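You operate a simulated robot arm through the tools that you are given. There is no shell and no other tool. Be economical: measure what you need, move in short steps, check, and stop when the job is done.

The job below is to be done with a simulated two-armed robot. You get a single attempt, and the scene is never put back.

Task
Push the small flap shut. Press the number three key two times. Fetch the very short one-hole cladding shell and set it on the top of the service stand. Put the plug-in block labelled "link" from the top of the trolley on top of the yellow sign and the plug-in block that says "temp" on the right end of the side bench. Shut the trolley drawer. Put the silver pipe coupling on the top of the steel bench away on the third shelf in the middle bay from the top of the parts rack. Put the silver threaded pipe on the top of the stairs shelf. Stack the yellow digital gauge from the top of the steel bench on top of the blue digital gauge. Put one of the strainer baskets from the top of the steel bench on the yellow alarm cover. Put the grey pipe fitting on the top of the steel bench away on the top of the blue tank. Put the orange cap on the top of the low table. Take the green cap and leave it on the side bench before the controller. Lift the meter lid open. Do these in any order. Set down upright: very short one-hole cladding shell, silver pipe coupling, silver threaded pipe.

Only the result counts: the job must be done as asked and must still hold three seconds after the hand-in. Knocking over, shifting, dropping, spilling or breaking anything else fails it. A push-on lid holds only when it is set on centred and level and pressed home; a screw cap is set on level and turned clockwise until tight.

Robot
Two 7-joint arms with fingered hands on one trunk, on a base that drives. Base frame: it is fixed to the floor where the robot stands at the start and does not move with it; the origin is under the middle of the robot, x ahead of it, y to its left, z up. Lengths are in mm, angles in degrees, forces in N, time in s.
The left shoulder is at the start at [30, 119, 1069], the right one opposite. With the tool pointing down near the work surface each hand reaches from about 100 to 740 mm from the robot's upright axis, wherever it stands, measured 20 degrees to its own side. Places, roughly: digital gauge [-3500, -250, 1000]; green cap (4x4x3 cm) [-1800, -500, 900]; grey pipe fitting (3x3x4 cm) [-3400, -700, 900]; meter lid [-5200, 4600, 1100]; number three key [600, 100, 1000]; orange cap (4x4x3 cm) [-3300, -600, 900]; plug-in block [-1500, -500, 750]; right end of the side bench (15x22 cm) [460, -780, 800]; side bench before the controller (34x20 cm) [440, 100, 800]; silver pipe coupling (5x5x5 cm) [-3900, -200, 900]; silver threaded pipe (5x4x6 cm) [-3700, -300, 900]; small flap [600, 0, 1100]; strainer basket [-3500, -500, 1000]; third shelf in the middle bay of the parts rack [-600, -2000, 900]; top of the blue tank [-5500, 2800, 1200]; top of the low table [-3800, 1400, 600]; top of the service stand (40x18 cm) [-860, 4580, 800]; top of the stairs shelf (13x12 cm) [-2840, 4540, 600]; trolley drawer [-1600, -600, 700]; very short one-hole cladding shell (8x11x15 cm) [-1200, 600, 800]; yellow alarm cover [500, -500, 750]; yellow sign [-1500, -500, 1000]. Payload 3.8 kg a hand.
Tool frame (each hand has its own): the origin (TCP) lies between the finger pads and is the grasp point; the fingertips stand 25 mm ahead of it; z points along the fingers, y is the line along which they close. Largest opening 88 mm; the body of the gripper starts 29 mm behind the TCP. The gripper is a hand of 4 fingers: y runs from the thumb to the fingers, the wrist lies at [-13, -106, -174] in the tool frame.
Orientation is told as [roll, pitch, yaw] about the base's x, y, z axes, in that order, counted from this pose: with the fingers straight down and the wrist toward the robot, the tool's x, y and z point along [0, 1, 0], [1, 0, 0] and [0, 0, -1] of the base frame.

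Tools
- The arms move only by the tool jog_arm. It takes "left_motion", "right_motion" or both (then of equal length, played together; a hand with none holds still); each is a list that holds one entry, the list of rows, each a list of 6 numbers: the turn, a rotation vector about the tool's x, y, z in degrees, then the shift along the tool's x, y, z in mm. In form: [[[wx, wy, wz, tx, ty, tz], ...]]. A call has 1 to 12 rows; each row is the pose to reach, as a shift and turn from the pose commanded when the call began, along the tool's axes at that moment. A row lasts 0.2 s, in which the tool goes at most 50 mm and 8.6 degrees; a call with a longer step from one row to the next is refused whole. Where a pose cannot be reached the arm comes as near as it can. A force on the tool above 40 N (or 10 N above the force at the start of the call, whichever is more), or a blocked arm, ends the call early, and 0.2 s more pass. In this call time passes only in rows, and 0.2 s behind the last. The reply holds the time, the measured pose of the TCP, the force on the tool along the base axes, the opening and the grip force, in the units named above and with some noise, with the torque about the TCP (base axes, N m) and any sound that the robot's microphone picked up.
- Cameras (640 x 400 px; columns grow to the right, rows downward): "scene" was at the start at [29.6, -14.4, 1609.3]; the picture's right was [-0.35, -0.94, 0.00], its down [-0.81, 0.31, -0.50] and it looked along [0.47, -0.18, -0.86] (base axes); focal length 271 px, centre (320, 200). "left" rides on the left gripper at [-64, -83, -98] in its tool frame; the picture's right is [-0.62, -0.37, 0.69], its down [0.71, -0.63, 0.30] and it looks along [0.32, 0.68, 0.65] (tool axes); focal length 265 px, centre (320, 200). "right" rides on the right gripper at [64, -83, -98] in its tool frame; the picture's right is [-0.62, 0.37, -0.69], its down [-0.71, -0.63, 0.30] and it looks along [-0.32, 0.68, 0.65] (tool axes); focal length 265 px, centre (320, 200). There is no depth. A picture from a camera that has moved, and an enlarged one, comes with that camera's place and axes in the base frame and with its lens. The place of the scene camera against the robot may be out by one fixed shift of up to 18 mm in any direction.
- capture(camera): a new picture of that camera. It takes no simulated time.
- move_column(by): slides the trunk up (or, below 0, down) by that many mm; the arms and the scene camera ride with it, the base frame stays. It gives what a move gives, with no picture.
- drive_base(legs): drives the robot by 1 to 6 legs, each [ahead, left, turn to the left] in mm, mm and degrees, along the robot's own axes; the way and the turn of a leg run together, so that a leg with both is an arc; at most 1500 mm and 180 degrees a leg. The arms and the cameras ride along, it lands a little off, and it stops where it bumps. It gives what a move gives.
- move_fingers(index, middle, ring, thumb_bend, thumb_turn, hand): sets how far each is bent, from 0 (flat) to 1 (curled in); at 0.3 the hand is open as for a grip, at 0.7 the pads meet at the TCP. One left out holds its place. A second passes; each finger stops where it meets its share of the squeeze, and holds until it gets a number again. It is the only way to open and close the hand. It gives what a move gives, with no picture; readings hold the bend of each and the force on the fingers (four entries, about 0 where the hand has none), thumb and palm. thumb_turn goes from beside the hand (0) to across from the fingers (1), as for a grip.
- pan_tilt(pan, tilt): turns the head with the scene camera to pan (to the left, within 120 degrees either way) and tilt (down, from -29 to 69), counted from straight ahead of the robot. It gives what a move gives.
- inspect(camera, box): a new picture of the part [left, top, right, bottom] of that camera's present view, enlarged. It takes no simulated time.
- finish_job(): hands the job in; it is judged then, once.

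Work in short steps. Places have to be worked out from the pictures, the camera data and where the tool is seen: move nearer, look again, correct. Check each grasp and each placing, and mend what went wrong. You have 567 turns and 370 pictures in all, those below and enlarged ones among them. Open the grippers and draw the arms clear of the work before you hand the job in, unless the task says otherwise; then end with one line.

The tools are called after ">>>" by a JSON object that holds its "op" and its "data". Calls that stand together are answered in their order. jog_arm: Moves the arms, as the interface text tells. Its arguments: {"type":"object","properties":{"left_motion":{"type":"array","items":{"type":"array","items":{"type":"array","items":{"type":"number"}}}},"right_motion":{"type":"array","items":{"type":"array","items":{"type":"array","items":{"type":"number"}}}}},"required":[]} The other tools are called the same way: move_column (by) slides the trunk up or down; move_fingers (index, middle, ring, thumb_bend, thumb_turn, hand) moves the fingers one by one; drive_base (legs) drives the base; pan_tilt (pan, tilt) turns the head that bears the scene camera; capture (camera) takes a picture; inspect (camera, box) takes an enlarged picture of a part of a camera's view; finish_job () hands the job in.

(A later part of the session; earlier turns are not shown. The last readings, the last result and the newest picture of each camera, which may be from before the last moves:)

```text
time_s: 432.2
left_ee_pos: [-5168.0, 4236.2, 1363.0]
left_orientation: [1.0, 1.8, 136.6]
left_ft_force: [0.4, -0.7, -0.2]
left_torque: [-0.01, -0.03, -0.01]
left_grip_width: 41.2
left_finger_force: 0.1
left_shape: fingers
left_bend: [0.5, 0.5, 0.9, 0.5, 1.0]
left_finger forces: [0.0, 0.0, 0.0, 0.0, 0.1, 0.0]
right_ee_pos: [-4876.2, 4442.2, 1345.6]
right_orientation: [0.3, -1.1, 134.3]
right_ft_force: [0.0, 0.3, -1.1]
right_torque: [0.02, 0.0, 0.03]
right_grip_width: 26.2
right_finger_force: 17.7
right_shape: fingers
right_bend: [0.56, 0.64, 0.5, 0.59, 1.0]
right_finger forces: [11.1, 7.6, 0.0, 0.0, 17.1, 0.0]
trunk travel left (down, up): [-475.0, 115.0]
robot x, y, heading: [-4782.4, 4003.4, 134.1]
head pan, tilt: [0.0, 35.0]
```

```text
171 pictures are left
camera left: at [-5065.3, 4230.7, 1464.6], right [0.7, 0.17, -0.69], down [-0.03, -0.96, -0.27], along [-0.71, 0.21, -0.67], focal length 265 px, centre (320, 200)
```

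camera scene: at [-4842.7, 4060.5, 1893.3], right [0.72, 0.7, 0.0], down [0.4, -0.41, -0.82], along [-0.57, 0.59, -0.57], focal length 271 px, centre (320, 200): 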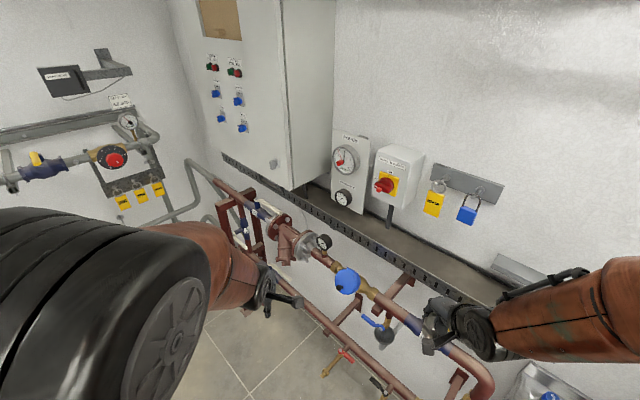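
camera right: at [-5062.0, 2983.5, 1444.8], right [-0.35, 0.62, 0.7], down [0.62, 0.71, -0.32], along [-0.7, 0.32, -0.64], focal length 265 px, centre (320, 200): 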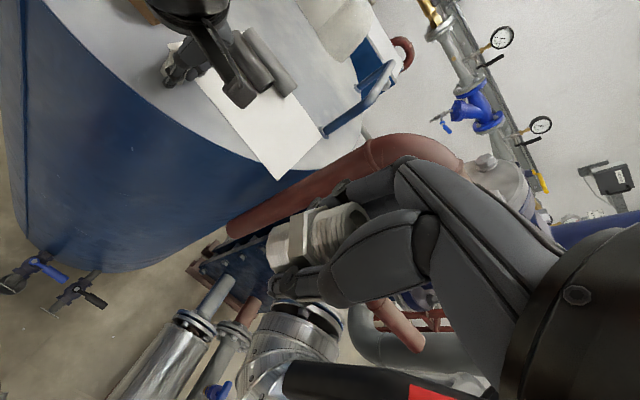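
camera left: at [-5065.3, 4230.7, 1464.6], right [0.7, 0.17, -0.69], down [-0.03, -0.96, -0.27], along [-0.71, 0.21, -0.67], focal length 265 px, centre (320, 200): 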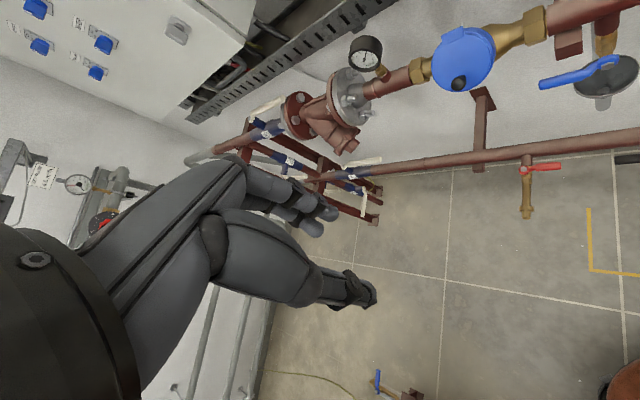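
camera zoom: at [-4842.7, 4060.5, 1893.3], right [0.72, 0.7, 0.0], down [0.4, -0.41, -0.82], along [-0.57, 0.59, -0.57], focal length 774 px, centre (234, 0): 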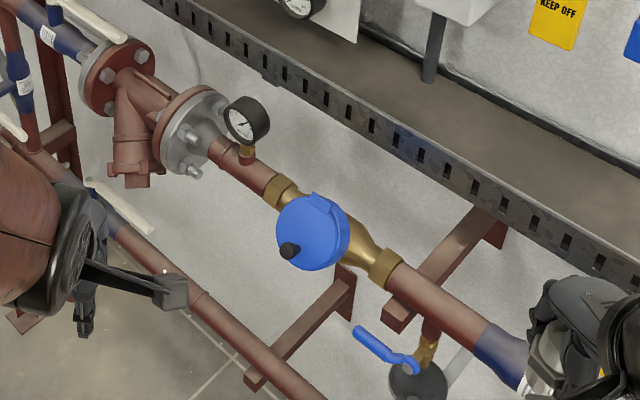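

The blue lid has a knob on the front (−y) side and its hinge toward the wall. I bring the left hand camera closer, facing it.

>>> {"op": "jog_arm", "data": {"left_motion": [[[0, 0, 8, -30, 22, 15], [0, 0, 16, -60, 44, 30], [0, 0, 24, -90, 66, 45], [0, 0, 32, -120, 88, 55], [0, 0, 40, -131, 100, 60]]]}}

>>> {"op": "capture", "data": {"camera": "left"}}

```text
time_s: 433.4
left_ee_pos: [-5152.1, 4398.1, 1299.8]
left_orientation: [-0.4, 2.0, 96.6]
left_ft_force: [-0.3, 0.4, 0.0]
left_torque: [0.02, 0.0, 0.01]
left_grip_width: 41.3
left_finger_force: 0.0
left_shape: fingers
left_bend: [0.5, 0.5, 0.9, 0.5, 1.0]
left_finger forces: [0.0, 0.0, 0.0, 0.0, 0.1, 0.0]
right_ee_pos: [-4878.2, 4443.5, 1344.9]
right_orientation: [0.2, -1.2, 134.4]
right_ft_force: [-0.8, -0.7, -2.0]
right_torque: [0.01, -0.02, -0.02]
right_grip_width: 26.5
right_finger_force: 17.6
right_shape: fingers
right_bend: [0.56, 0.64, 0.5, 0.59, 1.0]
right_finger forces: [11.1, 7.5, 0.1, 0.0, 17.0, 0.0]
trunk travel left (down, up): [-475.0, 115.0]
robot x, y, heading: [-4783.5, 4001.0, 134.3]
head pan, tilt: [0.0, 35.0]
```

```text
170 pictures are left
camera left: at [-5081.0, 4327.1, 1402.2], right [0.67, -0.32, -0.68], down [-0.63, -0.72, -0.29], along [-0.39, 0.62, -0.68], focal length 265 px, centre (320, 200)
```

left: 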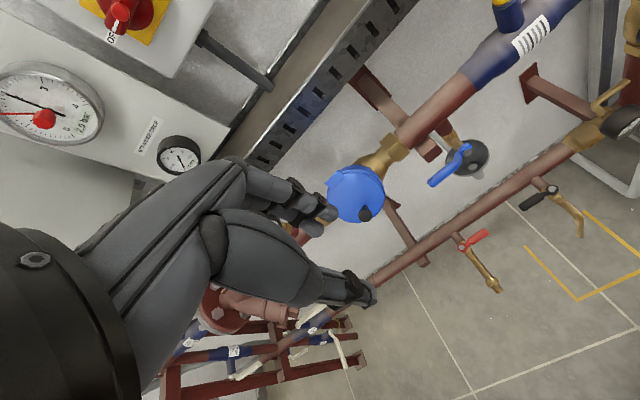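

>>> {"op": "inspect", "data": {"camera": "left", "box": [300, 130, 420, 250]}}

```text
3.33 times, centred on (360, 190) of left
camera zoom: at [-5081.0, 4327.1, 1402.2], right [0.67, -0.32, -0.68], down [-0.63, -0.72, -0.29], along [-0.39, 0.62, -0.68], focal length 885 px, centre (187, 233)
```

zoom: 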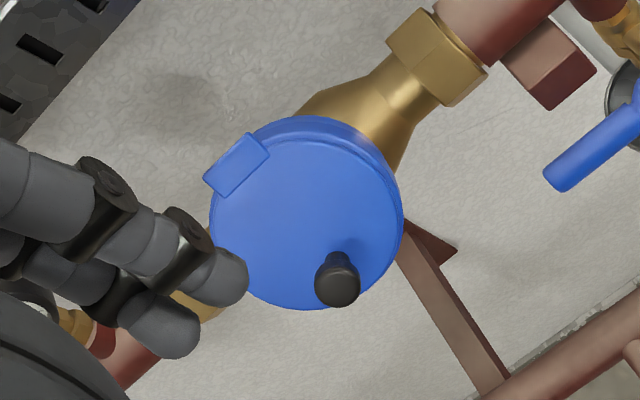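

The lid slopes ~35° toward the front, hinged at the wall side, with the knob near its lower front edge. I tip the hand forward and lower it to see the front edge from closer to level.

>>> {"op": "jog_arm", "data": {"left_motion": [[[-8, 0, 0, 8, -3, 30], [-16, 0, 0, 16, -6, 60], [-24, 0, 0, 24, -9, 90], [-32, 0, 0, 32, -12, 120], [-40, 0, 0, 40, -14, 150], [-45, 0, 0, 40, -14, 150]]]}}

>>> {"op": "capture", "data": {"camera": "left"}}

```text
time_s: 434.8
left_ee_pos: [-5185.9, 4374.1, 1148.5]
left_orientation: [-0.5, -43.1, 97.0]
left_ft_force: [0.0, -0.7, -0.6]
left_torque: [-0.01, 0.03, -0.02]
left_grip_width: 41.2
left_finger_force: 0.1
left_shape: fingers
left_bend: [0.5, 0.5, 0.9, 0.5, 1.0]
left_finger forces: [0.0, 0.1, 0.0, 0.0, 0.0, 0.0]
right_ee_pos: [-4877.7, 4442.2, 1346.0]
right_orientation: [0.2, -1.2, 134.2]
right_ft_force: [-0.6, -0.7, -0.8]
right_torque: [0.0, -0.04, -0.01]
right_grip_width: 26.3
right_finger_force: 17.9
right_shape: fingers
right_bend: [0.56, 0.64, 0.5, 0.59, 1.0]
right_finger forces: [11.1, 7.5, 0.0, 0.0, 17.0, 0.1]
trunk travel left (down, up): [-475.0, 115.0]
robot x, y, heading: [-4781.9, 4002.0, 134.1]
head pan, tilt: [0.0, 35.0]
```

```text
168 pictures are left
camera left: at [-5107.1, 4255.5, 1165.1], right [0.6, 0.28, -0.75], down [-0.68, -0.33, -0.66], along [-0.43, 0.9, -0.01], focal length 265 px, centre (320, 200)
```

left: 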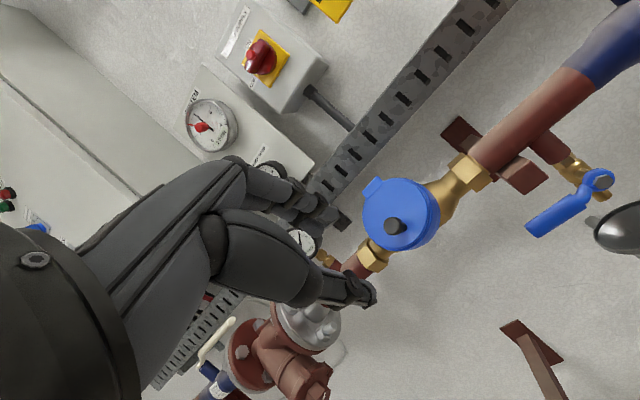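

Refined: lid centre ≈[-5205, 4582, 1077], sloping 35°, knob tip ≈[-5205, 4539, 1080]. I'll pinch the knob along its axis; first I move the open fingers in front of it.

>>> {"op": "jog_arm", "data": {"left_motion": [[[4, 0, 0, 1, 20, 28], [7, 0, 0, 2, 40, 56], [7, 0, 0, 2, 60, 84], [7, 0, 0, 2, 78, 105]]]}}

>>> {"op": "capture", "data": {"camera": "left"}}

>>> {"op": "inspect", "data": {"camera": "scene", "box": [260, 200, 440, 340]}}

```text
time_s: 435.8
left_ee_pos: [-5201.9, 4505.1, 1124.8]
left_orientation: [-0.4, -35.8, 96.9]
left_ft_force: [-0.9, 0.1, 0.6]
left_torque: [0.0, -0.03, 0.0]
left_grip_width: 41.6
left_finger_force: 0.1
left_shape: fingers
left_bend: [0.5, 0.5, 0.9, 0.5, 1.0]
left_finger forces: [0.0, 0.0, 0.1, 0.0, 0.0, 0.0]
right_ee_pos: [-4877.1, 4442.1, 1345.7]
right_orientation: [0.3, -1.2, 134.3]
right_ft_force: [-0.1, 0.5, -0.8]
right_torque: [0.01, 0.0, -0.01]
right_grip_width: 26.3
right_finger_force: 18.3
right_shape: fingers
right_bend: [0.56, 0.64, 0.5, 0.59, 1.0]
right_finger forces: [11.0, 7.6, 0.0, 0.1, 16.9, 0.1]
trunk travel left (down, up): [-475.0, 115.0]
robot x, y, heading: [-4776.5, 4002.4, 134.2]
head pan, tilt: [0.0, 35.0]
```

```text
167 pictures are left
camera left: at [-5124.1, 4388.5, 1156.5], right [0.61, 0.18, -0.77], down [-0.67, -0.41, -0.62], along [-0.43, 0.89, -0.13], focal length 265 px, centre (320, 200)
```

left: 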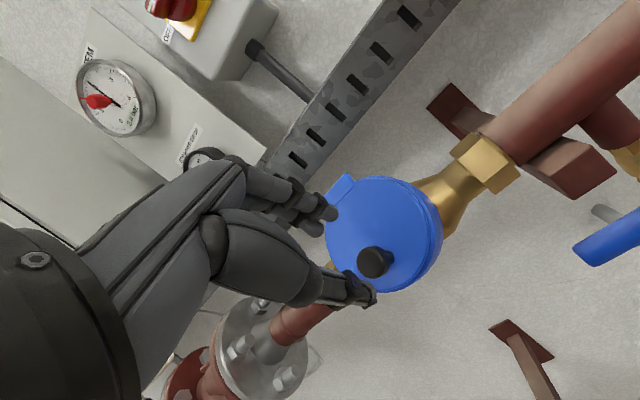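

```text
2.86 times, centred on (350, 270) of scene
camera zoom: at [-4842.6, 4061.9, 1893.3], right [0.72, 0.7, 0.0], down [0.4, -0.41, -0.82], along [-0.57, 0.59, -0.57], focal length 774 px, centre (234, 0)
```

zoom: 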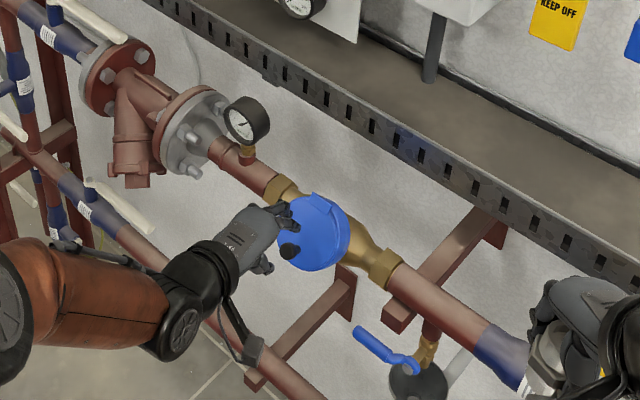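

The knob is right on the hand's axis, 56 mm ahead. I advance 50 mm and pinch it.

>>> {"op": "jog_arm", "data": {"left_motion": [[[0, 0, 0, -0.5, -1.5, 20], [0, 0, 0, -0.5, -1.5, 38], [0, 0, 0, -0.5, -1.5, 50]]]}}

>>> {"op": "capture", "data": {"camera": "left"}}

>>> {"op": "move_fingers", "data": {"hand": "left", "index": 0.78, "middle": 0.78, "thumb_bend": 0.74}}

>>> {"op": "inspect", "data": {"camera": "left", "box": [240, 150, 440, 310]}}

```text
time_s: 436.6
left_ee_pos: [-5207.0, 4525.1, 1090.6]
left_orientation: [-0.2, -36.7, 96.9]
left_ft_force: [4.5, -24.9, 26.4]
left_torque: [1.09, -0.13, -0.3]
left_grip_width: 41.7
left_finger_force: 17.5
left_shape: fingers
left_bend: [0.5, 0.5, 0.9, 0.5, 1.0]
left_finger forces: [35.6, 0.0, 0.1, 0.0, 0.1, 0.0]
right_ee_pos: [-4874.5, 4434.4, 1347.8]
right_orientation: [0.1, -1.6, 134.3]
right_ft_force: [-1.0, 0.2, -0.2]
right_torque: [0.03, -0.03, -0.01]
right_grip_width: 26.3
right_finger_force: 17.7
right_shape: fingers
right_bend: [0.56, 0.64, 0.5, 0.59, 1.0]
right_finger forces: [11.1, 7.7, 0.0, 0.1, 17.0, 0.0]
trunk travel left (down, up): [-475.0, 115.0]
robot x, y, heading: [-4781.1, 4002.6, 134.4]
head pan, tilt: [0.0, 35.0]
```

```text
165 pictures are left
camera left: at [-5128.2, 4409.0, 1120.1], right [0.61, 0.19, -0.77], down [-0.67, -0.41, -0.62], along [-0.43, 0.89, -0.12], focal length 265 px, centre (320, 200)
```

left: 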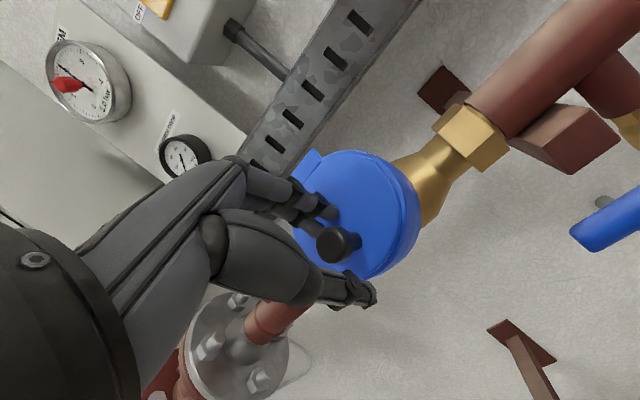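

```text
time_s: 437.6
left_ee_pos: [-5205.5, 4531.0, 1082.2]
left_orientation: [-0.5, -36.0, 96.9]
left_ft_force: [-2.6, 6.2, 7.6]
left_torque: [0.23, -0.02, -0.07]
left_grip_width: 8.5
left_finger_force: 14.7
left_shape: fingers
left_bend: [0.76, 0.76, 0.9, 0.69, 1.0]
left_finger forces: [15.2, 7.3, 0.0, 0.0, 7.4, 0.0]
right_ee_pos: [-4877.2, 4442.6, 1345.6]
right_orientation: [0.2, -1.1, 134.4]
right_ft_force: [-0.3, -0.1, -1.9]
right_torque: [0.03, -0.03, 0.01]
right_grip_width: 26.5
right_finger_force: 18.4
right_shape: fingers
right_bend: [0.56, 0.64, 0.5, 0.59, 1.0]
right_finger forces: [11.1, 7.6, 0.1, 0.0, 17.0, 0.0]
trunk travel left (down, up): [-475.0, 115.0]
robot x, y, heading: [-4782.8, 4004.7, 134.1]
head pan, tilt: [0.0, 35.0]
```

```text
2.50 times, centred on (340, 230) of left
camera zoom: at [-5128.2, 4415.6, 1115.3], right [0.61, 0.18, -0.77], down [-0.67, -0.41, -0.62], along [-0.43, 0.89, -0.13], focal length 664 px, centre (270, 125)
```

zoom: 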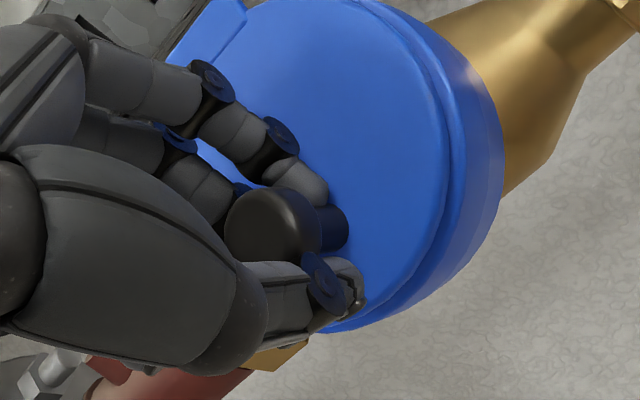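

The fingers close behind the mushroom-shaped knob. I pull it along the hinge's arc, turning the hand with the lid, 24° first.

>>> {"op": "jog_arm", "data": {"left_motion": [[[4, 0, 0, 0, 2.9, -5.5], [8, 0, 0, 0, 5.9, -11], [12, 0, 0, 0, 9.6, -16], [16, 0, 0, 0, 13.3, -21], [20, 0, 0, 0, 17.3, -25.5], [24, 0, 0, 0, 21.4, -30]]]}}

>>> {"op": "inspect", "data": {"camera": "left", "box": [240, 150, 440, 310]}}

>>> {"op": "inspect", "data": {"camera": "scene", "box": [260, 200, 440, 340]}}

```text
time_s: 439.0
left_ee_pos: [-5206.7, 4527.8, 1119.4]
left_orientation: [-0.3, -11.8, 96.8]
left_ft_force: [-2.6, -10.9, -1.5]
left_torque: [-0.09, -0.05, -0.02]
left_grip_width: 7.3
left_finger_force: 17.7
left_shape: fingers
left_bend: [0.76, 0.76, 0.9, 0.66, 1.0]
left_finger forces: [7.8, 8.9, 0.0, 0.0, 18.5, 0.0]
right_ee_pos: [-4877.9, 4440.7, 1344.9]
right_orientation: [0.2, -1.3, 134.4]
right_ft_force: [0.7, 0.1, -2.6]
right_torque: [-0.01, 0.01, -0.02]
right_grip_width: 26.3
right_finger_force: 18.4
right_shape: fingers
right_bend: [0.56, 0.64, 0.5, 0.59, 1.0]
right_finger forces: [11.1, 7.6, 0.1, 0.0, 17.0, 0.0]
trunk travel left (down, up): [-475.0, 115.0]
robot x, y, heading: [-4782.2, 3998.3, 134.2]
head pan, tilt: [0.0, 35.0]
```

```text
2.50 times, centred on (340, 230) of left
camera zoom: at [-5132.1, 4434.7, 1201.3], right [0.65, -0.14, -0.75], down [-0.64, -0.63, -0.43], along [-0.41, 0.76, -0.5], focal length 664 px, centre (270, 125)
```

zoom: 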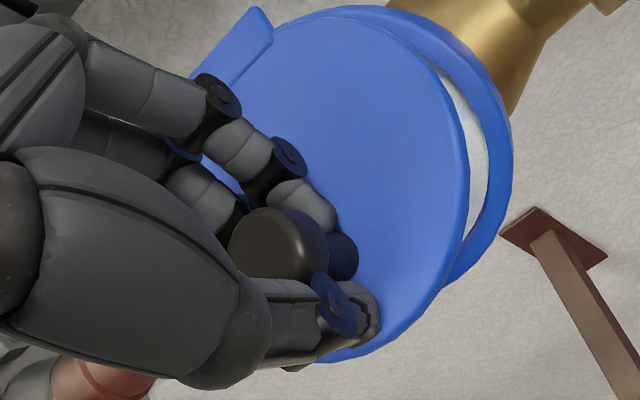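

```text
2.86 times, centred on (350, 270) of scene
camera zoom: at [-4843.6, 4058.3, 1893.3], right [0.72, 0.7, 0.0], down [0.4, -0.41, -0.82], along [-0.57, 0.59, -0.57], focal length 774 px, centre (234, 0)
```

zoom: 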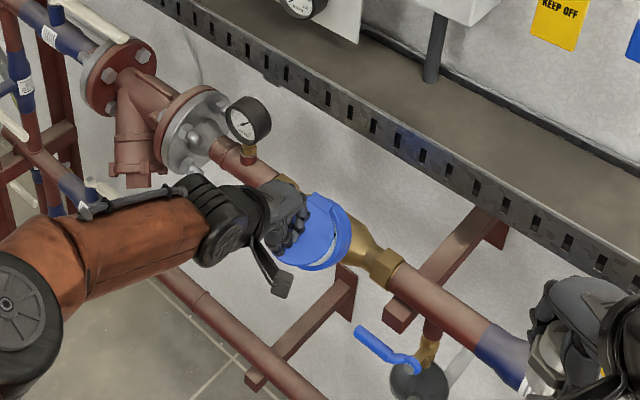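

The lid is opening. I continue along the arc another 30°.

>>> {"op": "jog_arm", "data": {"left_motion": [[[5, 0, 0, 0, 3, -7], [10, 0, 0, 0, 6.5, -14], [15, 0, 0, 0, 11, -20.5], [20, 0, 0, 0, 16, -26.7], [25, 0, 0, 0, 21.5, -32.3], [30, 0, 0, 0, 27.5, -37.5]]]}}

>>> {"op": "inspect", "data": {"camera": "left", "box": [240, 130, 440, 290]}}

>>> {"op": "inspect", "data": {"camera": "scene", "box": [260, 200, 440, 340]}}

```text
time_s: 440.4
left_ee_pos: [-5197.4, 4502.1, 1163.3]
left_orientation: [-0.4, 18.1, 96.8]
left_ft_force: [-22.5, 13.6, -5.4]
left_torque: [0.04, 0.36, 0.39]
left_grip_width: 0.0
left_finger_force: 14.9
left_shape: fingers
left_bend: [0.77, 0.44, 0.9, 0.72, 1.0]
left_finger forces: [0.1, 29.7, 0.0, 0.1, 0.0, 0.0]
left hand out of reach, approached as far as the arm can: row 4, 5, 6
right_ee_pos: [-4880.4, 4444.9, 1344.0]
right_orientation: [0.3, -1.1, 134.3]
right_ft_force: [0.0, -1.8, -1.3]
right_torque: [-0.01, -0.01, 0.0]
right_grip_width: 26.1
right_finger_force: 17.9
right_shape: fingers
right_bend: [0.56, 0.64, 0.5, 0.59, 1.0]
right_finger forces: [11.1, 7.6, 0.0, 0.0, 17.1, 0.0]
trunk travel left (down, up): [-475.0, 115.0]
robot x, y, heading: [-4783.9, 4002.4, 134.3]
head pan, tilt: [0.0, 35.0]
```

```text
2.50 times, centred on (340, 210) of left
camera zoom: at [-5127.1, 4461.7, 1284.0], right [0.69, -0.49, -0.54], down [-0.63, -0.77, -0.1], along [-0.37, 0.41, -0.83], focal length 664 px, centre (270, 175)
```

zoom: 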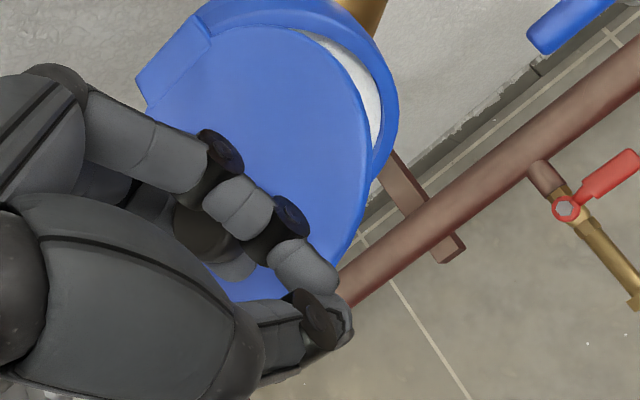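

```text
2.86 times, centred on (350, 270) of scene
camera zoom: at [-4848.0, 4064.6, 1893.0], right [0.72, 0.7, 0.0], down [0.4, -0.41, -0.82], along [-0.57, 0.59, -0.58], focal length 774 px, centre (234, 0)
```

zoom: 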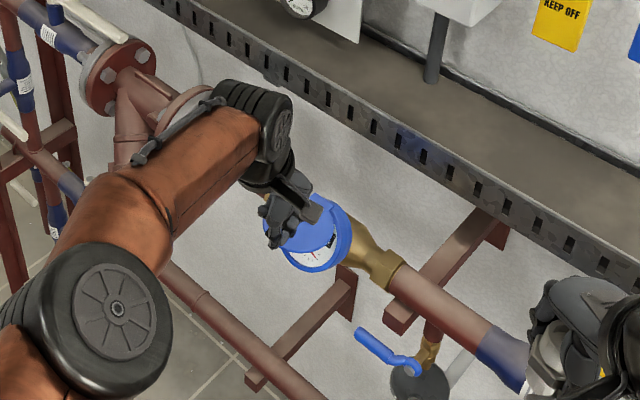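

The hand reached its turning limit and slipped off, but the lid is now about half open and the knob sits above the hinge level, so pushing it toward the wall opens it further. I straighten the hand first.

>>> {"op": "jog_arm", "data": {"left_motion": [[[-8, 0, 0, 0, -45, 0], [-16, 0, 0, 0, -45, -5], [-24, 0, 0, 0, -45, -10], [-28, 0, 0, 0, -45, -15]]]}}

>>> {"op": "capture", "data": {"camera": "left"}}

>>> {"op": "inspect", "data": {"camera": "scene", "box": [260, 200, 440, 340]}}

```text
time_s: 441.4
left_ee_pos: [-5184.6, 4460.7, 1198.4]
left_orientation: [-0.4, -10.0, 96.8]
left_ft_force: [0.2, 0.5, -0.5]
left_torque: [-0.01, 0.0, 0.03]
left_grip_width: 0.1
left_finger_force: 0.1
left_shape: fingers
left_bend: [0.77, 0.78, 0.9, 0.71, 1.0]
left_finger forces: [0.1, 0.1, 0.1, 0.0, 0.0, 0.0]
right_ee_pos: [-4877.6, 4440.6, 1346.6]
right_orientation: [0.2, -1.2, 134.3]
right_ft_force: [0.0, 0.9, -1.5]
right_torque: [-0.01, -0.01, -0.01]
right_grip_width: 26.1
right_finger_force: 17.4
right_shape: fingers
right_bend: [0.56, 0.64, 0.5, 0.59, 1.0]
right_finger forces: [11.1, 7.6, 0.0, 0.0, 17.0, 0.1]
trunk travel left (down, up): [-475.0, 115.0]
robot x, y, heading: [-4780.9, 4000.8, 134.3]
head pan, tilt: [0.0, 35.0]
```

```text
159 pictures are left
camera left: at [-5109.9, 4370.2, 1281.5], right [0.65, -0.17, -0.74], down [-0.64, -0.65, -0.41], along [-0.41, 0.74, -0.53], focal length 265 px, centre (320, 200)
```

left: 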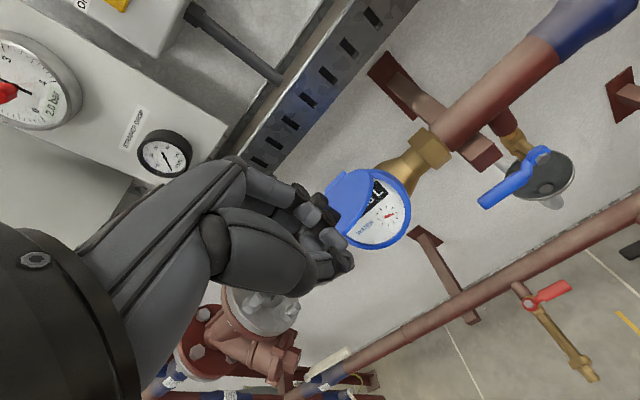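

```text
2.86 times, centred on (350, 270) of scene
camera zoom: at [-4842.4, 4058.3, 1893.4], right [0.72, 0.7, 0.0], down [0.4, -0.41, -0.82], along [-0.57, 0.59, -0.57], focal length 774 px, centre (234, 0)
```

zoom: 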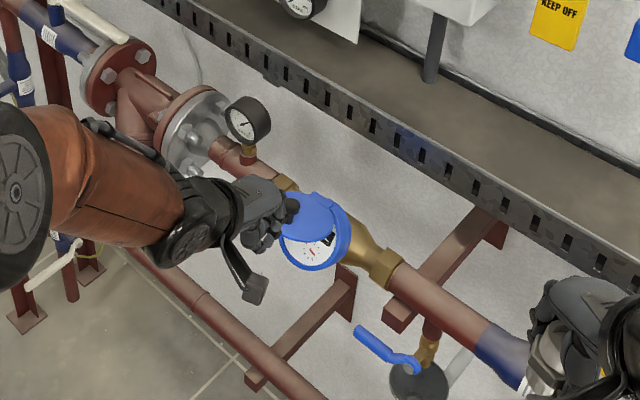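

The lid holds itself half open. I form a pointing finger, tilt forward, and will slip it under the lid to raise it.

>>> {"op": "move_fingers", "data": {"hand": "left", "index": 0.3, "middle": 1.0, "ring": 1.0, "thumb_bend": 1.0}}

>>> {"op": "jog_arm", "data": {"left_motion": [[[-8, 0, 0, 4, -10, 18], [-16, 0, 0, 8, -20, 36], [-24, 0, 0, 12, -30, 54], [-32, 0, 0, 16, -38, 72], [-40, 0, 0, 20, -38, 90], [-48, 0, 0, 25, -38, 105], [-50, 0, 0, 25, -38, 113]]]}}

>>> {"op": "capture", "data": {"camera": "left"}}

>>> {"op": "inspect", "data": {"camera": "scene", "box": [260, 200, 440, 340]}}

```text
time_s: 442.4
left_ee_pos: [-5184.1, 4461.5, 1196.8]
left_orientation: [-0.4, -10.0, 96.7]
left_ft_force: [0.3, -0.2, 0.5]
left_torque: [0.01, 0.03, 0.0]
left_grip_width: 20.1
left_finger_force: 0.1
left_shape: fingers
left_bend: [0.3, 1.0, 1.0, 0.98, 1.0]
left_finger forces: [0.0, 0.1, 0.0, 0.0, 0.0, 0.0]
right_ee_pos: [-4876.4, 4443.0, 1345.3]
right_orientation: [0.3, -1.3, 134.3]
right_ft_force: [-0.6, 0.3, -1.2]
right_torque: [-0.02, 0.02, 0.02]
right_grip_width: 26.2
right_finger_force: 17.4
right_shape: fingers
right_bend: [0.56, 0.64, 0.5, 0.59, 1.0]
right_finger forces: [11.0, 7.6, 0.0, 0.0, 17.0, 0.0]
trunk travel left (down, up): [-475.0, 115.0]
robot x, y, heading: [-4782.3, 4002.3, 134.6]
head pan, tilt: [0.0, 35.0]
```

```text
time_s: 444.0
left_ee_pos: [-5207.6, 4440.6, 1078.6]
left_orientation: [-0.9, -60.1, 97.3]
left_ft_force: [0.5, 1.5, -0.7]
left_torque: [0.02, 0.0, -0.01]
left_grip_width: 19.6
left_finger_force: 0.1
left_shape: fingers
left_bend: [0.3, 1.0, 1.0, 0.98, 1.0]
left_finger forces: [0.0, 0.0, 0.1, 0.0, 0.0, 0.0]
right_ee_pos: [-4877.5, 4441.6, 1346.4]
right_orientation: [0.2, -1.1, 134.3]
right_ft_force: [-0.1, 0.5, -1.2]
right_torque: [0.0, 0.01, -0.01]
right_grip_width: 26.3
right_finger_force: 17.8
right_shape: fingers
right_bend: [0.56, 0.64, 0.5, 0.59, 1.0]
right_finger forces: [11.1, 7.6, 0.1, 0.0, 16.8, 0.1]
trunk travel left (down, up): [-475.0, 115.0]
robot x, y, heading: [-4783.5, 4002.6, 133.9]
head pan, tilt: [0.0, 35.0]
```

```text
157 pictures are left
camera left: at [-5128.9, 4323.6, 1057.8], right [0.57, 0.49, -0.66], down [-0.7, -0.13, -0.7], along [-0.43, 0.86, 0.26], focal length 265 px, centre (320, 200)
```

left: 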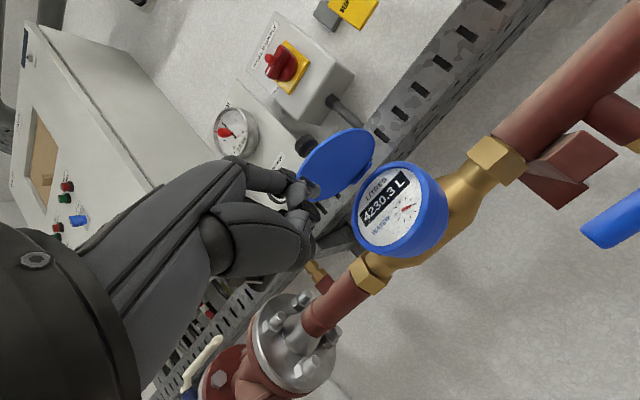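

```text
2.86 times, centred on (350, 270) of scene
camera zoom: at [-4842.8, 4060.6, 1893.3], right [0.72, 0.7, 0.0], down [0.4, -0.41, -0.82], along [-0.57, 0.59, -0.57], focal length 774 px, centre (234, 0)
```

zoom: 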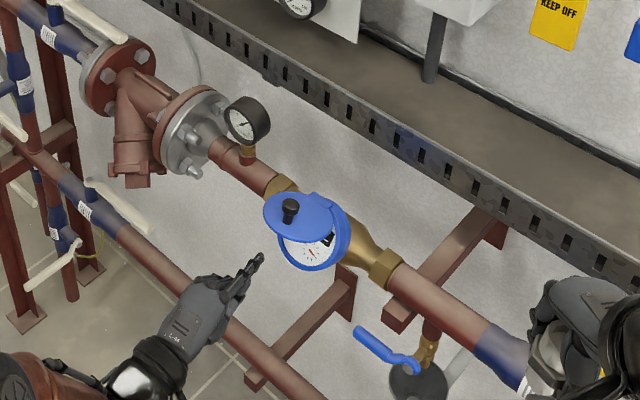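

The lid now stands well open with its knob up, about 55°. I slide the finger under it (tip at z≈1110).

>>> {"op": "jog_arm", "data": {"left_motion": [[[0, 0, 0, -3, 12, 20], [0, 0, 0, -6, 24, 40], [0, 0, 0, -9, 34, 58], [0, 0, 0, -10, 42, 73]]]}}

>>> {"op": "inspect", "data": {"camera": "left", "box": [240, 100, 440, 260]}}

>>> {"op": "inspect", "data": {"camera": "scene", "box": [260, 200, 440, 340]}}

```text
time_s: 445.0
left_ee_pos: [-5204.9, 4507.5, 1079.5]
left_orientation: [-0.9, -59.9, 97.6]
left_ft_force: [0.6, 0.5, -0.4]
left_torque: [-0.01, 0.03, 0.01]
left_grip_width: 19.9
left_finger_force: 0.1
left_shape: fingers
left_bend: [0.3, 1.0, 1.0, 0.98, 1.0]
left_finger forces: [0.1, 0.0, 0.0, 0.0, 0.1, 0.0]
left hand out of reach, approached as far as the arm can: row 4
right_ee_pos: [-4878.2, 4442.6, 1345.5]
right_orientation: [0.3, -1.2, 134.3]
right_ft_force: [0.3, -0.1, -1.3]
right_torque: [0.04, 0.02, 0.0]
right_grip_width: 26.4
right_finger_force: 17.9
right_shape: fingers
right_bend: [0.56, 0.64, 0.5, 0.59, 1.0]
right_finger forces: [11.1, 7.6, 0.0, 0.0, 16.9, 0.0]
trunk travel left (down, up): [-475.0, 115.0]
robot x, y, heading: [-4784.6, 4001.2, 134.3]
head pan, tilt: [0.0, 35.0]
```

```text
2.50 times, centred on (340, 180) of left
camera zoom: at [-5126.5, 4390.3, 1059.4], right [0.57, 0.49, -0.66], down [-0.7, -0.13, -0.7], along [-0.43, 0.86, 0.26], focal length 664 px, centre (270, 250)
```

zoom: 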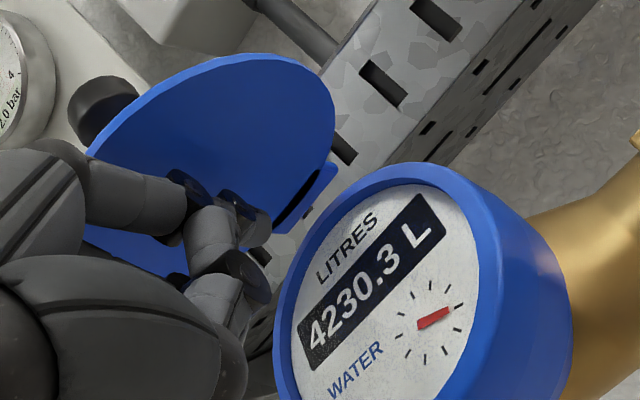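

```text
2.86 times, centred on (350, 270) of scene
camera zoom: at [-4843.3, 4060.5, 1893.3], right [0.72, 0.7, 0.0], down [0.4, -0.41, -0.82], along [-0.57, 0.59, -0.57], focal length 774 px, centre (234, 0)
```

zoom: 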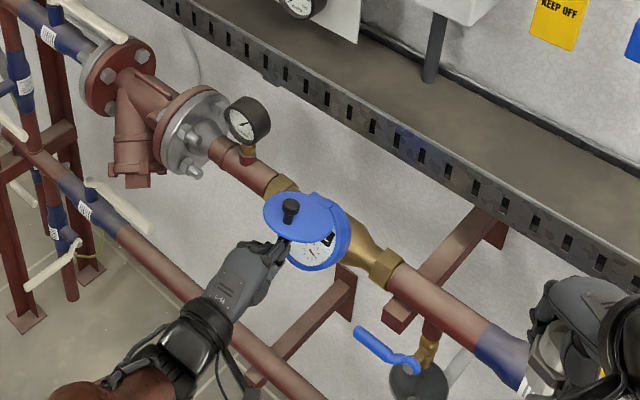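

The finger is under the lid. I raise it up and slightly toward the wall.

>>> {"op": "jog_arm", "data": {"left_motion": [[[0, 0, 0, 0, 13, -7], [0, 0, 0, 0, 26, -13], [0, 0, 0, 0, 39, -18], [0, 0, 0, 0, 52, -21], [0, 0, 0, 0, 65, -22], [0, 0, 0, 0, 76, -20]]]}}

>>> {"op": "inspect", "data": {"camera": "left", "box": [240, 100, 440, 260]}}

>>> {"op": "inspect", "data": {"camera": "scene", "box": [260, 200, 440, 340]}}

```text
time_s: 446.4
left_ee_pos: [-5208.0, 4516.9, 1147.6]
left_orientation: [-1.3, -58.5, 97.7]
left_ft_force: [2.9, -22.3, -10.1]
left_torque: [0.13, 0.09, -0.16]
left_grip_width: 11.5
left_finger_force: 8.8
left_shape: fingers
left_bend: [0.4, 1.0, 1.0, 0.96, 1.0]
left_finger forces: [17.9, 0.1, 0.1, 0.1, 0.0, 0.0]
right_ee_pos: [-4878.3, 4439.9, 1344.4]
right_orientation: [0.1, -1.2, 134.5]
right_ft_force: [-0.4, -0.2, -0.7]
right_torque: [-0.01, 0.01, -0.01]
right_grip_width: 25.9
right_finger_force: 18.1
right_shape: fingers
right_bend: [0.56, 0.64, 0.5, 0.59, 1.0]
right_finger forces: [11.2, 7.6, 0.1, 0.0, 16.8, 0.1]
trunk travel left (down, up): [-475.0, 115.0]
robot x, y, heading: [-4783.6, 3999.2, 134.3]
head pan, tilt: [0.0, 35.0]
stopped in row 6 (left hand): the force on the tool passed its limit at 43 N (the readings are from after the stop); the commanded pose is now the measured one
```

```text
2.50 times, centred on (340, 180) of left
camera zoom: at [-5128.7, 4399.7, 1128.4], right [0.58, 0.47, -0.67], down [-0.69, -0.15, -0.7], along [-0.43, 0.87, 0.24], focal length 664 px, centre (270, 250)
```

zoom: 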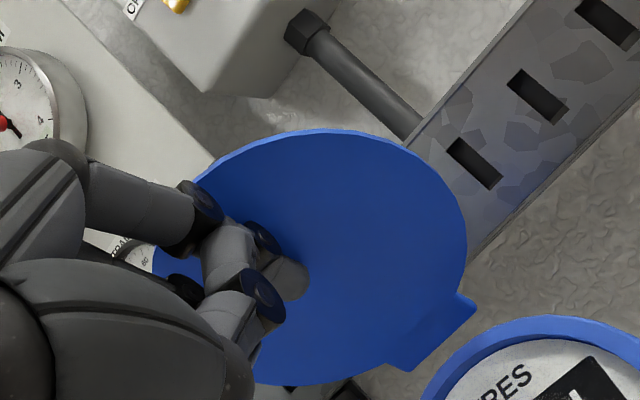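

```text
2.86 times, centred on (350, 270) of scene
camera zoom: at [-4843.5, 4056.4, 1893.4], right [0.71, 0.7, 0.0], down [0.4, -0.41, -0.82], along [-0.57, 0.59, -0.57], focal length 774 px, centre (234, 0)
```

zoom: 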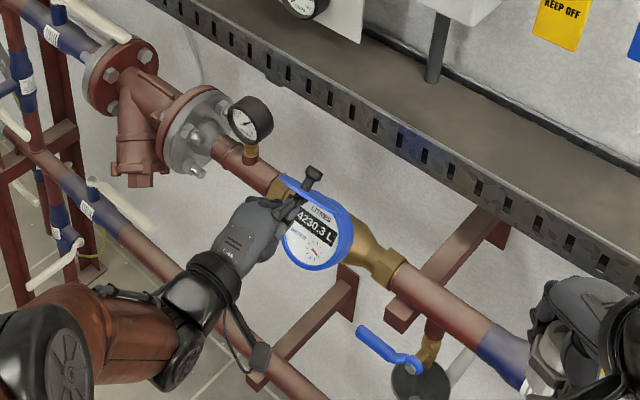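

The lid has swung to about 90° and pushes back firmly — apparently its stop. I withdraw the finger and check that it stays.

>>> {"op": "jog_arm", "data": {"left_motion": [[[0, 0, 0, 0, -10, -17], [0, 0, 0, 0, -25, -45], [0, 0, 0, 0, -45, -80], [0, 0, 0, 0, -60, -110]]]}}

>>> {"op": "capture", "data": {"camera": "left"}}

>>> {"op": "inspect", "data": {"camera": "scene", "box": [260, 200, 440, 340]}}

```text
time_s: 447.4
left_ee_pos: [-5195.2, 4397.1, 1158.2]
left_orientation: [-1.0, -59.1, 97.4]
left_ft_force: [0.1, -0.3, -0.3]
left_torque: [0.02, -0.02, 0.0]
left_grip_width: 19.8
left_finger_force: 0.0
left_shape: fingers
left_bend: [0.3, 1.0, 1.0, 0.98, 1.0]
left_finger forces: [0.0, 0.0, 0.0, 0.1, 0.0, 0.1]
right_ee_pos: [-4878.2, 4440.9, 1345.5]
right_orientation: [0.2, -1.2, 134.4]
right_ft_force: [0.4, -0.8, -1.0]
right_torque: [0.0, 0.03, 0.0]
right_grip_width: 26.2
right_finger_force: 17.8
right_shape: fingers
right_bend: [0.56, 0.64, 0.5, 0.59, 1.0]
right_finger forces: [11.1, 7.6, 0.0, 0.0, 16.8, 0.0]
trunk travel left (down, up): [-475.0, 115.0]
robot x, y, heading: [-4776.8, 4001.3, 134.1]
head pan, tilt: [0.0, 35.0]
```

```text
151 pictures are left
camera left: at [-5115.7, 4279.3, 1138.9], right [0.57, 0.48, -0.67], down [-0.7, -0.14, -0.7], along [-0.43, 0.87, 0.25], focal length 265 px, centre (320, 200)
```

left: 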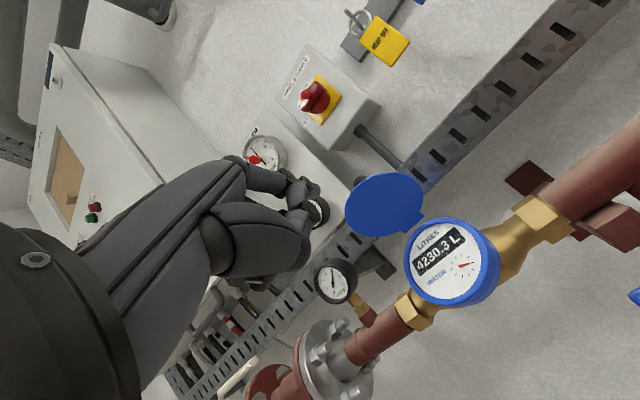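

```text
2.86 times, centred on (350, 270) of scene
camera zoom: at [-4843.1, 4058.9, 1893.3], right [0.72, 0.7, 0.0], down [0.4, -0.41, -0.82], along [-0.57, 0.59, -0.57], focal length 774 px, centre (234, 0)
```

zoom: 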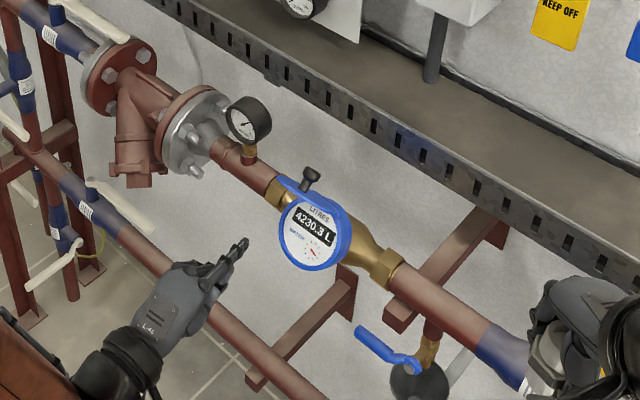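

It stays open at ~90°. I give it one more gentle push near its rim to be sure it's at its end stop.

>>> {"op": "jog_arm", "data": {"left_motion": [[[0, 0, 0, -4, 15, 39], [0, 0, 0, -8, 30, 78], [0, 0, 0, -11, 42, 105], [0, 0, 0, -12, 47, 117], [0, 0, 0, -12, 52, 124], [0, 0, 0, -12, 57, 131]]]}}

>>> {"op": "inspect", "data": {"camera": "scene", "box": [260, 200, 440, 340]}}

```text
time_s: 449.0
left_ee_pos: [-5197.9, 4532.3, 1129.5]
left_orientation: [-1.4, -58.0, 98.0]
left_ft_force: [-1.2, -21.4, -9.3]
left_torque: [0.09, -0.01, -0.05]
left_grip_width: 11.8
left_finger_force: 9.2
left_shape: fingers
left_bend: [0.4, 1.0, 1.0, 0.96, 1.0]
left_finger forces: [18.2, 0.0, 0.0, 0.0, 0.0, 0.0]
right_ee_pos: [-4879.9, 4440.4, 1346.3]
right_orientation: [0.4, -1.3, 134.6]
right_ft_force: [0.5, -0.6, -1.9]
right_torque: [-0.05, 0.01, 0.0]
right_grip_width: 26.1
right_finger_force: 17.9
right_shape: fingers
right_bend: [0.56, 0.64, 0.5, 0.59, 1.0]
right_finger forces: [11.2, 7.6, 0.1, 0.1, 16.8, 0.0]
trunk travel left (down, up): [-475.0, 115.0]
robot x, y, heading: [-4781.6, 4002.5, 134.5]
head pan, tilt: [0.0, 35.0]
stopped in row 6 (left hand): the force on the tool passed its limit at 42 N (the readings are from after the stop); the commanded pose is now the measured one
```

```text
2.86 times, centred on (350, 270) of scene
camera zoom: at [-4843.6, 4057.0, 1893.4], right [0.71, 0.7, 0.0], down [0.4, -0.41, -0.82], along [-0.57, 0.59, -0.57], focal length 774 px, centre (234, 0)
```

zoom: 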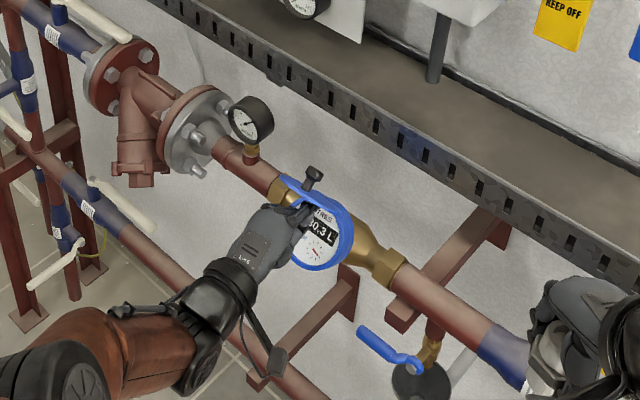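

Confirmed: the lid is at its end stop. I retract the left hand and return it to neutral.

>>> {"op": "jog_arm", "data": {"left_motion": [[[0, 0, 0, 0, -10, -17], [0, 0, 0, 0, -25, -45], [0, 0, 0, 0, -45, -85], [0, 0, 0, 0, -60, -125], [8, 0, 0, 0, -50, -160], [16, 0, 0, 0, -40, -190], [24, 0, 0, 0, -30, -215], [32, 0, 0, 0, -20, -235], [40, 0, 0, 0, -10, -250], [48, 0, 0, 0, 0, -260], [56, 0, 0, 0, 10, -270]]]}}

>>> {"op": "move_fingers", "data": {"hand": "left", "index": 0.4, "middle": 0.4, "ring": 0.4, "thumb_bend": 0.4}}

>>> {"op": "inspect", "data": {"camera": "scene", "box": [260, 200, 440, 340]}}

```text
time_s: 451.4
left_ee_pos: [-5170.8, 4313.8, 1285.0]
left_orientation: [-0.8, -2.4, 96.9]
left_ft_force: [-0.1, 0.1, -0.7]
left_torque: [-0.04, 0.0, 0.02]
left_grip_width: 19.9
left_finger_force: 0.0
left_shape: fingers
left_bend: [0.3, 1.0, 1.0, 0.98, 1.0]
left_finger forces: [0.0, 0.0, 0.0, 0.0, 0.1, 0.0]
right_ee_pos: [-4877.5, 4442.1, 1345.7]
right_orientation: [0.3, -1.2, 134.5]
right_ft_force: [-0.7, 0.1, -1.5]
right_torque: [0.03, 0.02, -0.01]
right_grip_width: 26.1
right_finger_force: 18.0
right_shape: fingers
right_bend: [0.56, 0.64, 0.5, 0.59, 1.0]
right_finger forces: [11.2, 7.6, 0.0, 0.0, 16.7, 0.0]
trunk travel left (down, up): [-475.0, 115.0]
robot x, y, heading: [-4782.9, 3997.9, 134.1]
head pan, tilt: [0.0, 35.0]
```

```text
time_s: 452.4
left_ee_pos: [-5171.8, 4313.6, 1283.0]
left_orientation: [-0.7, -2.6, 96.8]
left_ft_force: [-0.4, 0.4, 0.1]
left_torque: [0.03, -0.02, -0.02]
left_grip_width: 63.5
left_finger_force: 0.0
left_shape: fingers
left_bend: [0.4, 0.4, 0.4, 0.4, 0.99]
left_finger forces: [0.1, 0.0, 0.0, 0.0, 0.0, 0.1]
right_ee_pos: [-4877.8, 4441.2, 1346.0]
right_orientation: [0.3, -1.2, 134.5]
right_ft_force: [-0.3, -0.1, -0.9]
right_torque: [0.02, -0.02, 0.01]
right_grip_width: 26.1
right_finger_force: 17.3
right_shape: fingers
right_bend: [0.56, 0.64, 0.5, 0.59, 1.0]
right_finger forces: [11.1, 7.6, 0.0, 0.1, 16.7, 0.1]
trunk travel left (down, up): [-475.0, 115.0]
robot x, y, heading: [-4781.4, 3998.0, 134.5]
head pan, tilt: [0.0, 35.0]
```

```text
2.86 times, centred on (350, 270) of scene
camera zoom: at [-4842.9, 4059.5, 1893.3], right [0.71, 0.7, 0.0], down [0.4, -0.41, -0.82], along [-0.57, 0.59, -0.57], focal length 774 px, centre (234, 0)
```

zoom: 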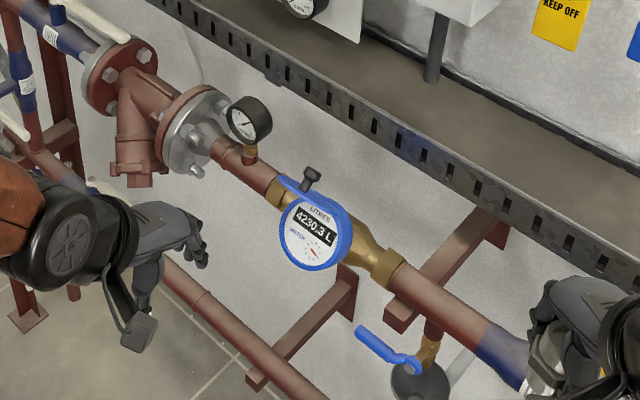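

Lid open. Now to the stairs shelf with the threaded pipe: I back out the way I came and head east.

>>> {"op": "jog_arm", "data": {"left_motion": [[[0, 0, -8, 20, -25, 0], [0, 0, -16, 40, -50, 0], [0, 0, -24, 40, -80, 0], [0, 0, -32, 40, -110, 0], [0, 0, -38, 40, -140, 0]]]}}

>>> {"op": "drive_base", "data": {"legs": [[-200, 0, 0], [0, 0, 15], [-560, 0, 0], [0, 0, -149], [1000, 0, 0]]}}

>>> {"op": "pan_tilt", "data": {"pan": 40, "tilt": 25}}

>>> {"op": "capture", "data": {"camera": "scene"}}

```text
time_s: 453.6
left_ee_pos: [-5196.3, 4168.6, 1276.7]
left_orientation: [-2.2, -1.6, 134.8]
left_ft_force: [-0.1, 0.3, -0.1]
left_torque: [0.05, 0.01, 0.01]
left_grip_width: 63.4
left_finger_force: 0.1
left_shape: fingers
left_bend: [0.4, 0.4, 0.4, 0.4, 0.99]
left_finger forces: [0.0, 0.1, 0.0, 0.0, 0.0, 0.0]
right_ee_pos: [-4878.7, 4439.5, 1346.2]
right_orientation: [0.2, -1.2, 134.5]
right_ft_force: [0.2, -0.4, -1.2]
right_torque: [0.0, 0.01, 0.03]
right_grip_width: 26.1
right_finger_force: 17.8
right_shape: fingers
right_bend: [0.56, 0.64, 0.5, 0.59, 1.0]
right_finger forces: [11.2, 7.6, 0.0, 0.1, 16.7, 0.1]
trunk travel left (down, up): [-475.0, 115.0]
robot x, y, heading: [-4782.9, 3998.3, 134.1]
head pan, tilt: [0.0, 35.0]
```

```text
time_s: 469.5
left_ee_pos: [-2758.9, 3806.9, 1276.2]
left_orientation: [-2.0, -1.4, 2.7]
left_ft_force: [0.0, 0.7, -0.1]
left_torque: [-0.01, -0.02, 0.01]
left_grip_width: 63.5
left_finger_force: 0.1
left_shape: fingers
left_bend: [0.4, 0.4, 0.4, 0.4, 0.99]
left_finger forces: [0.1, 0.0, 0.0, 0.0, 0.0, 0.1]
right_ee_pos: [-2769.9, 3388.7, 1344.6]
right_orientation: [0.3, -1.0, 2.5]
right_ft_force: [0.0, 0.7, -2.2]
right_torque: [-0.03, 0.04, 0.02]
right_grip_width: 25.5
right_finger_force: 16.6
right_shape: fingers
right_bend: [0.56, 0.65, 0.5, 0.6, 1.0]
right_finger forces: [10.7, 7.6, 0.1, 0.1, 16.3, 0.0]
trunk travel left (down, up): [-475.0, 115.0]
robot x, y, heading: [-3161.9, 3612.3, 2.3]
head pan, tilt: [0.0, 35.0]
stopped in leg 5: the robot was blocked; the commanded pose is now the measured one
```

```text
time_s: 470.6
left_ee_pos: [-2760.7, 3807.6, 1277.7]
left_orientation: [-2.0, -1.4, 2.7]
left_ft_force: [1.0, 0.4, -0.1]
left_torque: [0.04, 0.01, 0.0]
left_grip_width: 63.3
left_finger_force: 0.1
left_shape: fingers
left_bend: [0.4, 0.4, 0.4, 0.4, 0.99]
left_finger forces: [0.0, 0.1, 0.0, 0.0, 0.0, 0.1]
right_ee_pos: [-2772.6, 3389.7, 1344.9]
right_orientation: [0.3, -1.2, 2.4]
right_ft_force: [-0.6, 0.2, -0.6]
right_torque: [-0.02, 0.0, 0.01]
right_grip_width: 25.8
right_finger_force: 17.2
right_shape: fingers
right_bend: [0.56, 0.65, 0.5, 0.6, 1.0]
right_finger forces: [10.7, 7.6, 0.0, 0.0, 16.4, 0.0]
trunk travel left (down, up): [-475.0, 115.0]
robot x, y, heading: [-3160.9, 3612.2, 2.2]
head pan, tilt: [40.0, 25.0]
```

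```text
147 pictures are left
camera scene: at [-3128.1, 3683.0, 1909.1], right [0.67, -0.74, 0.0], down [-0.31, -0.28, -0.91], along [0.67, 0.61, -0.42], focal length 271 px, centre (320, 200)
```

scene: 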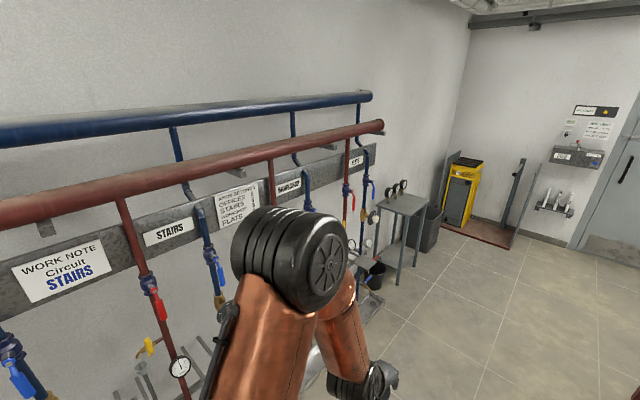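

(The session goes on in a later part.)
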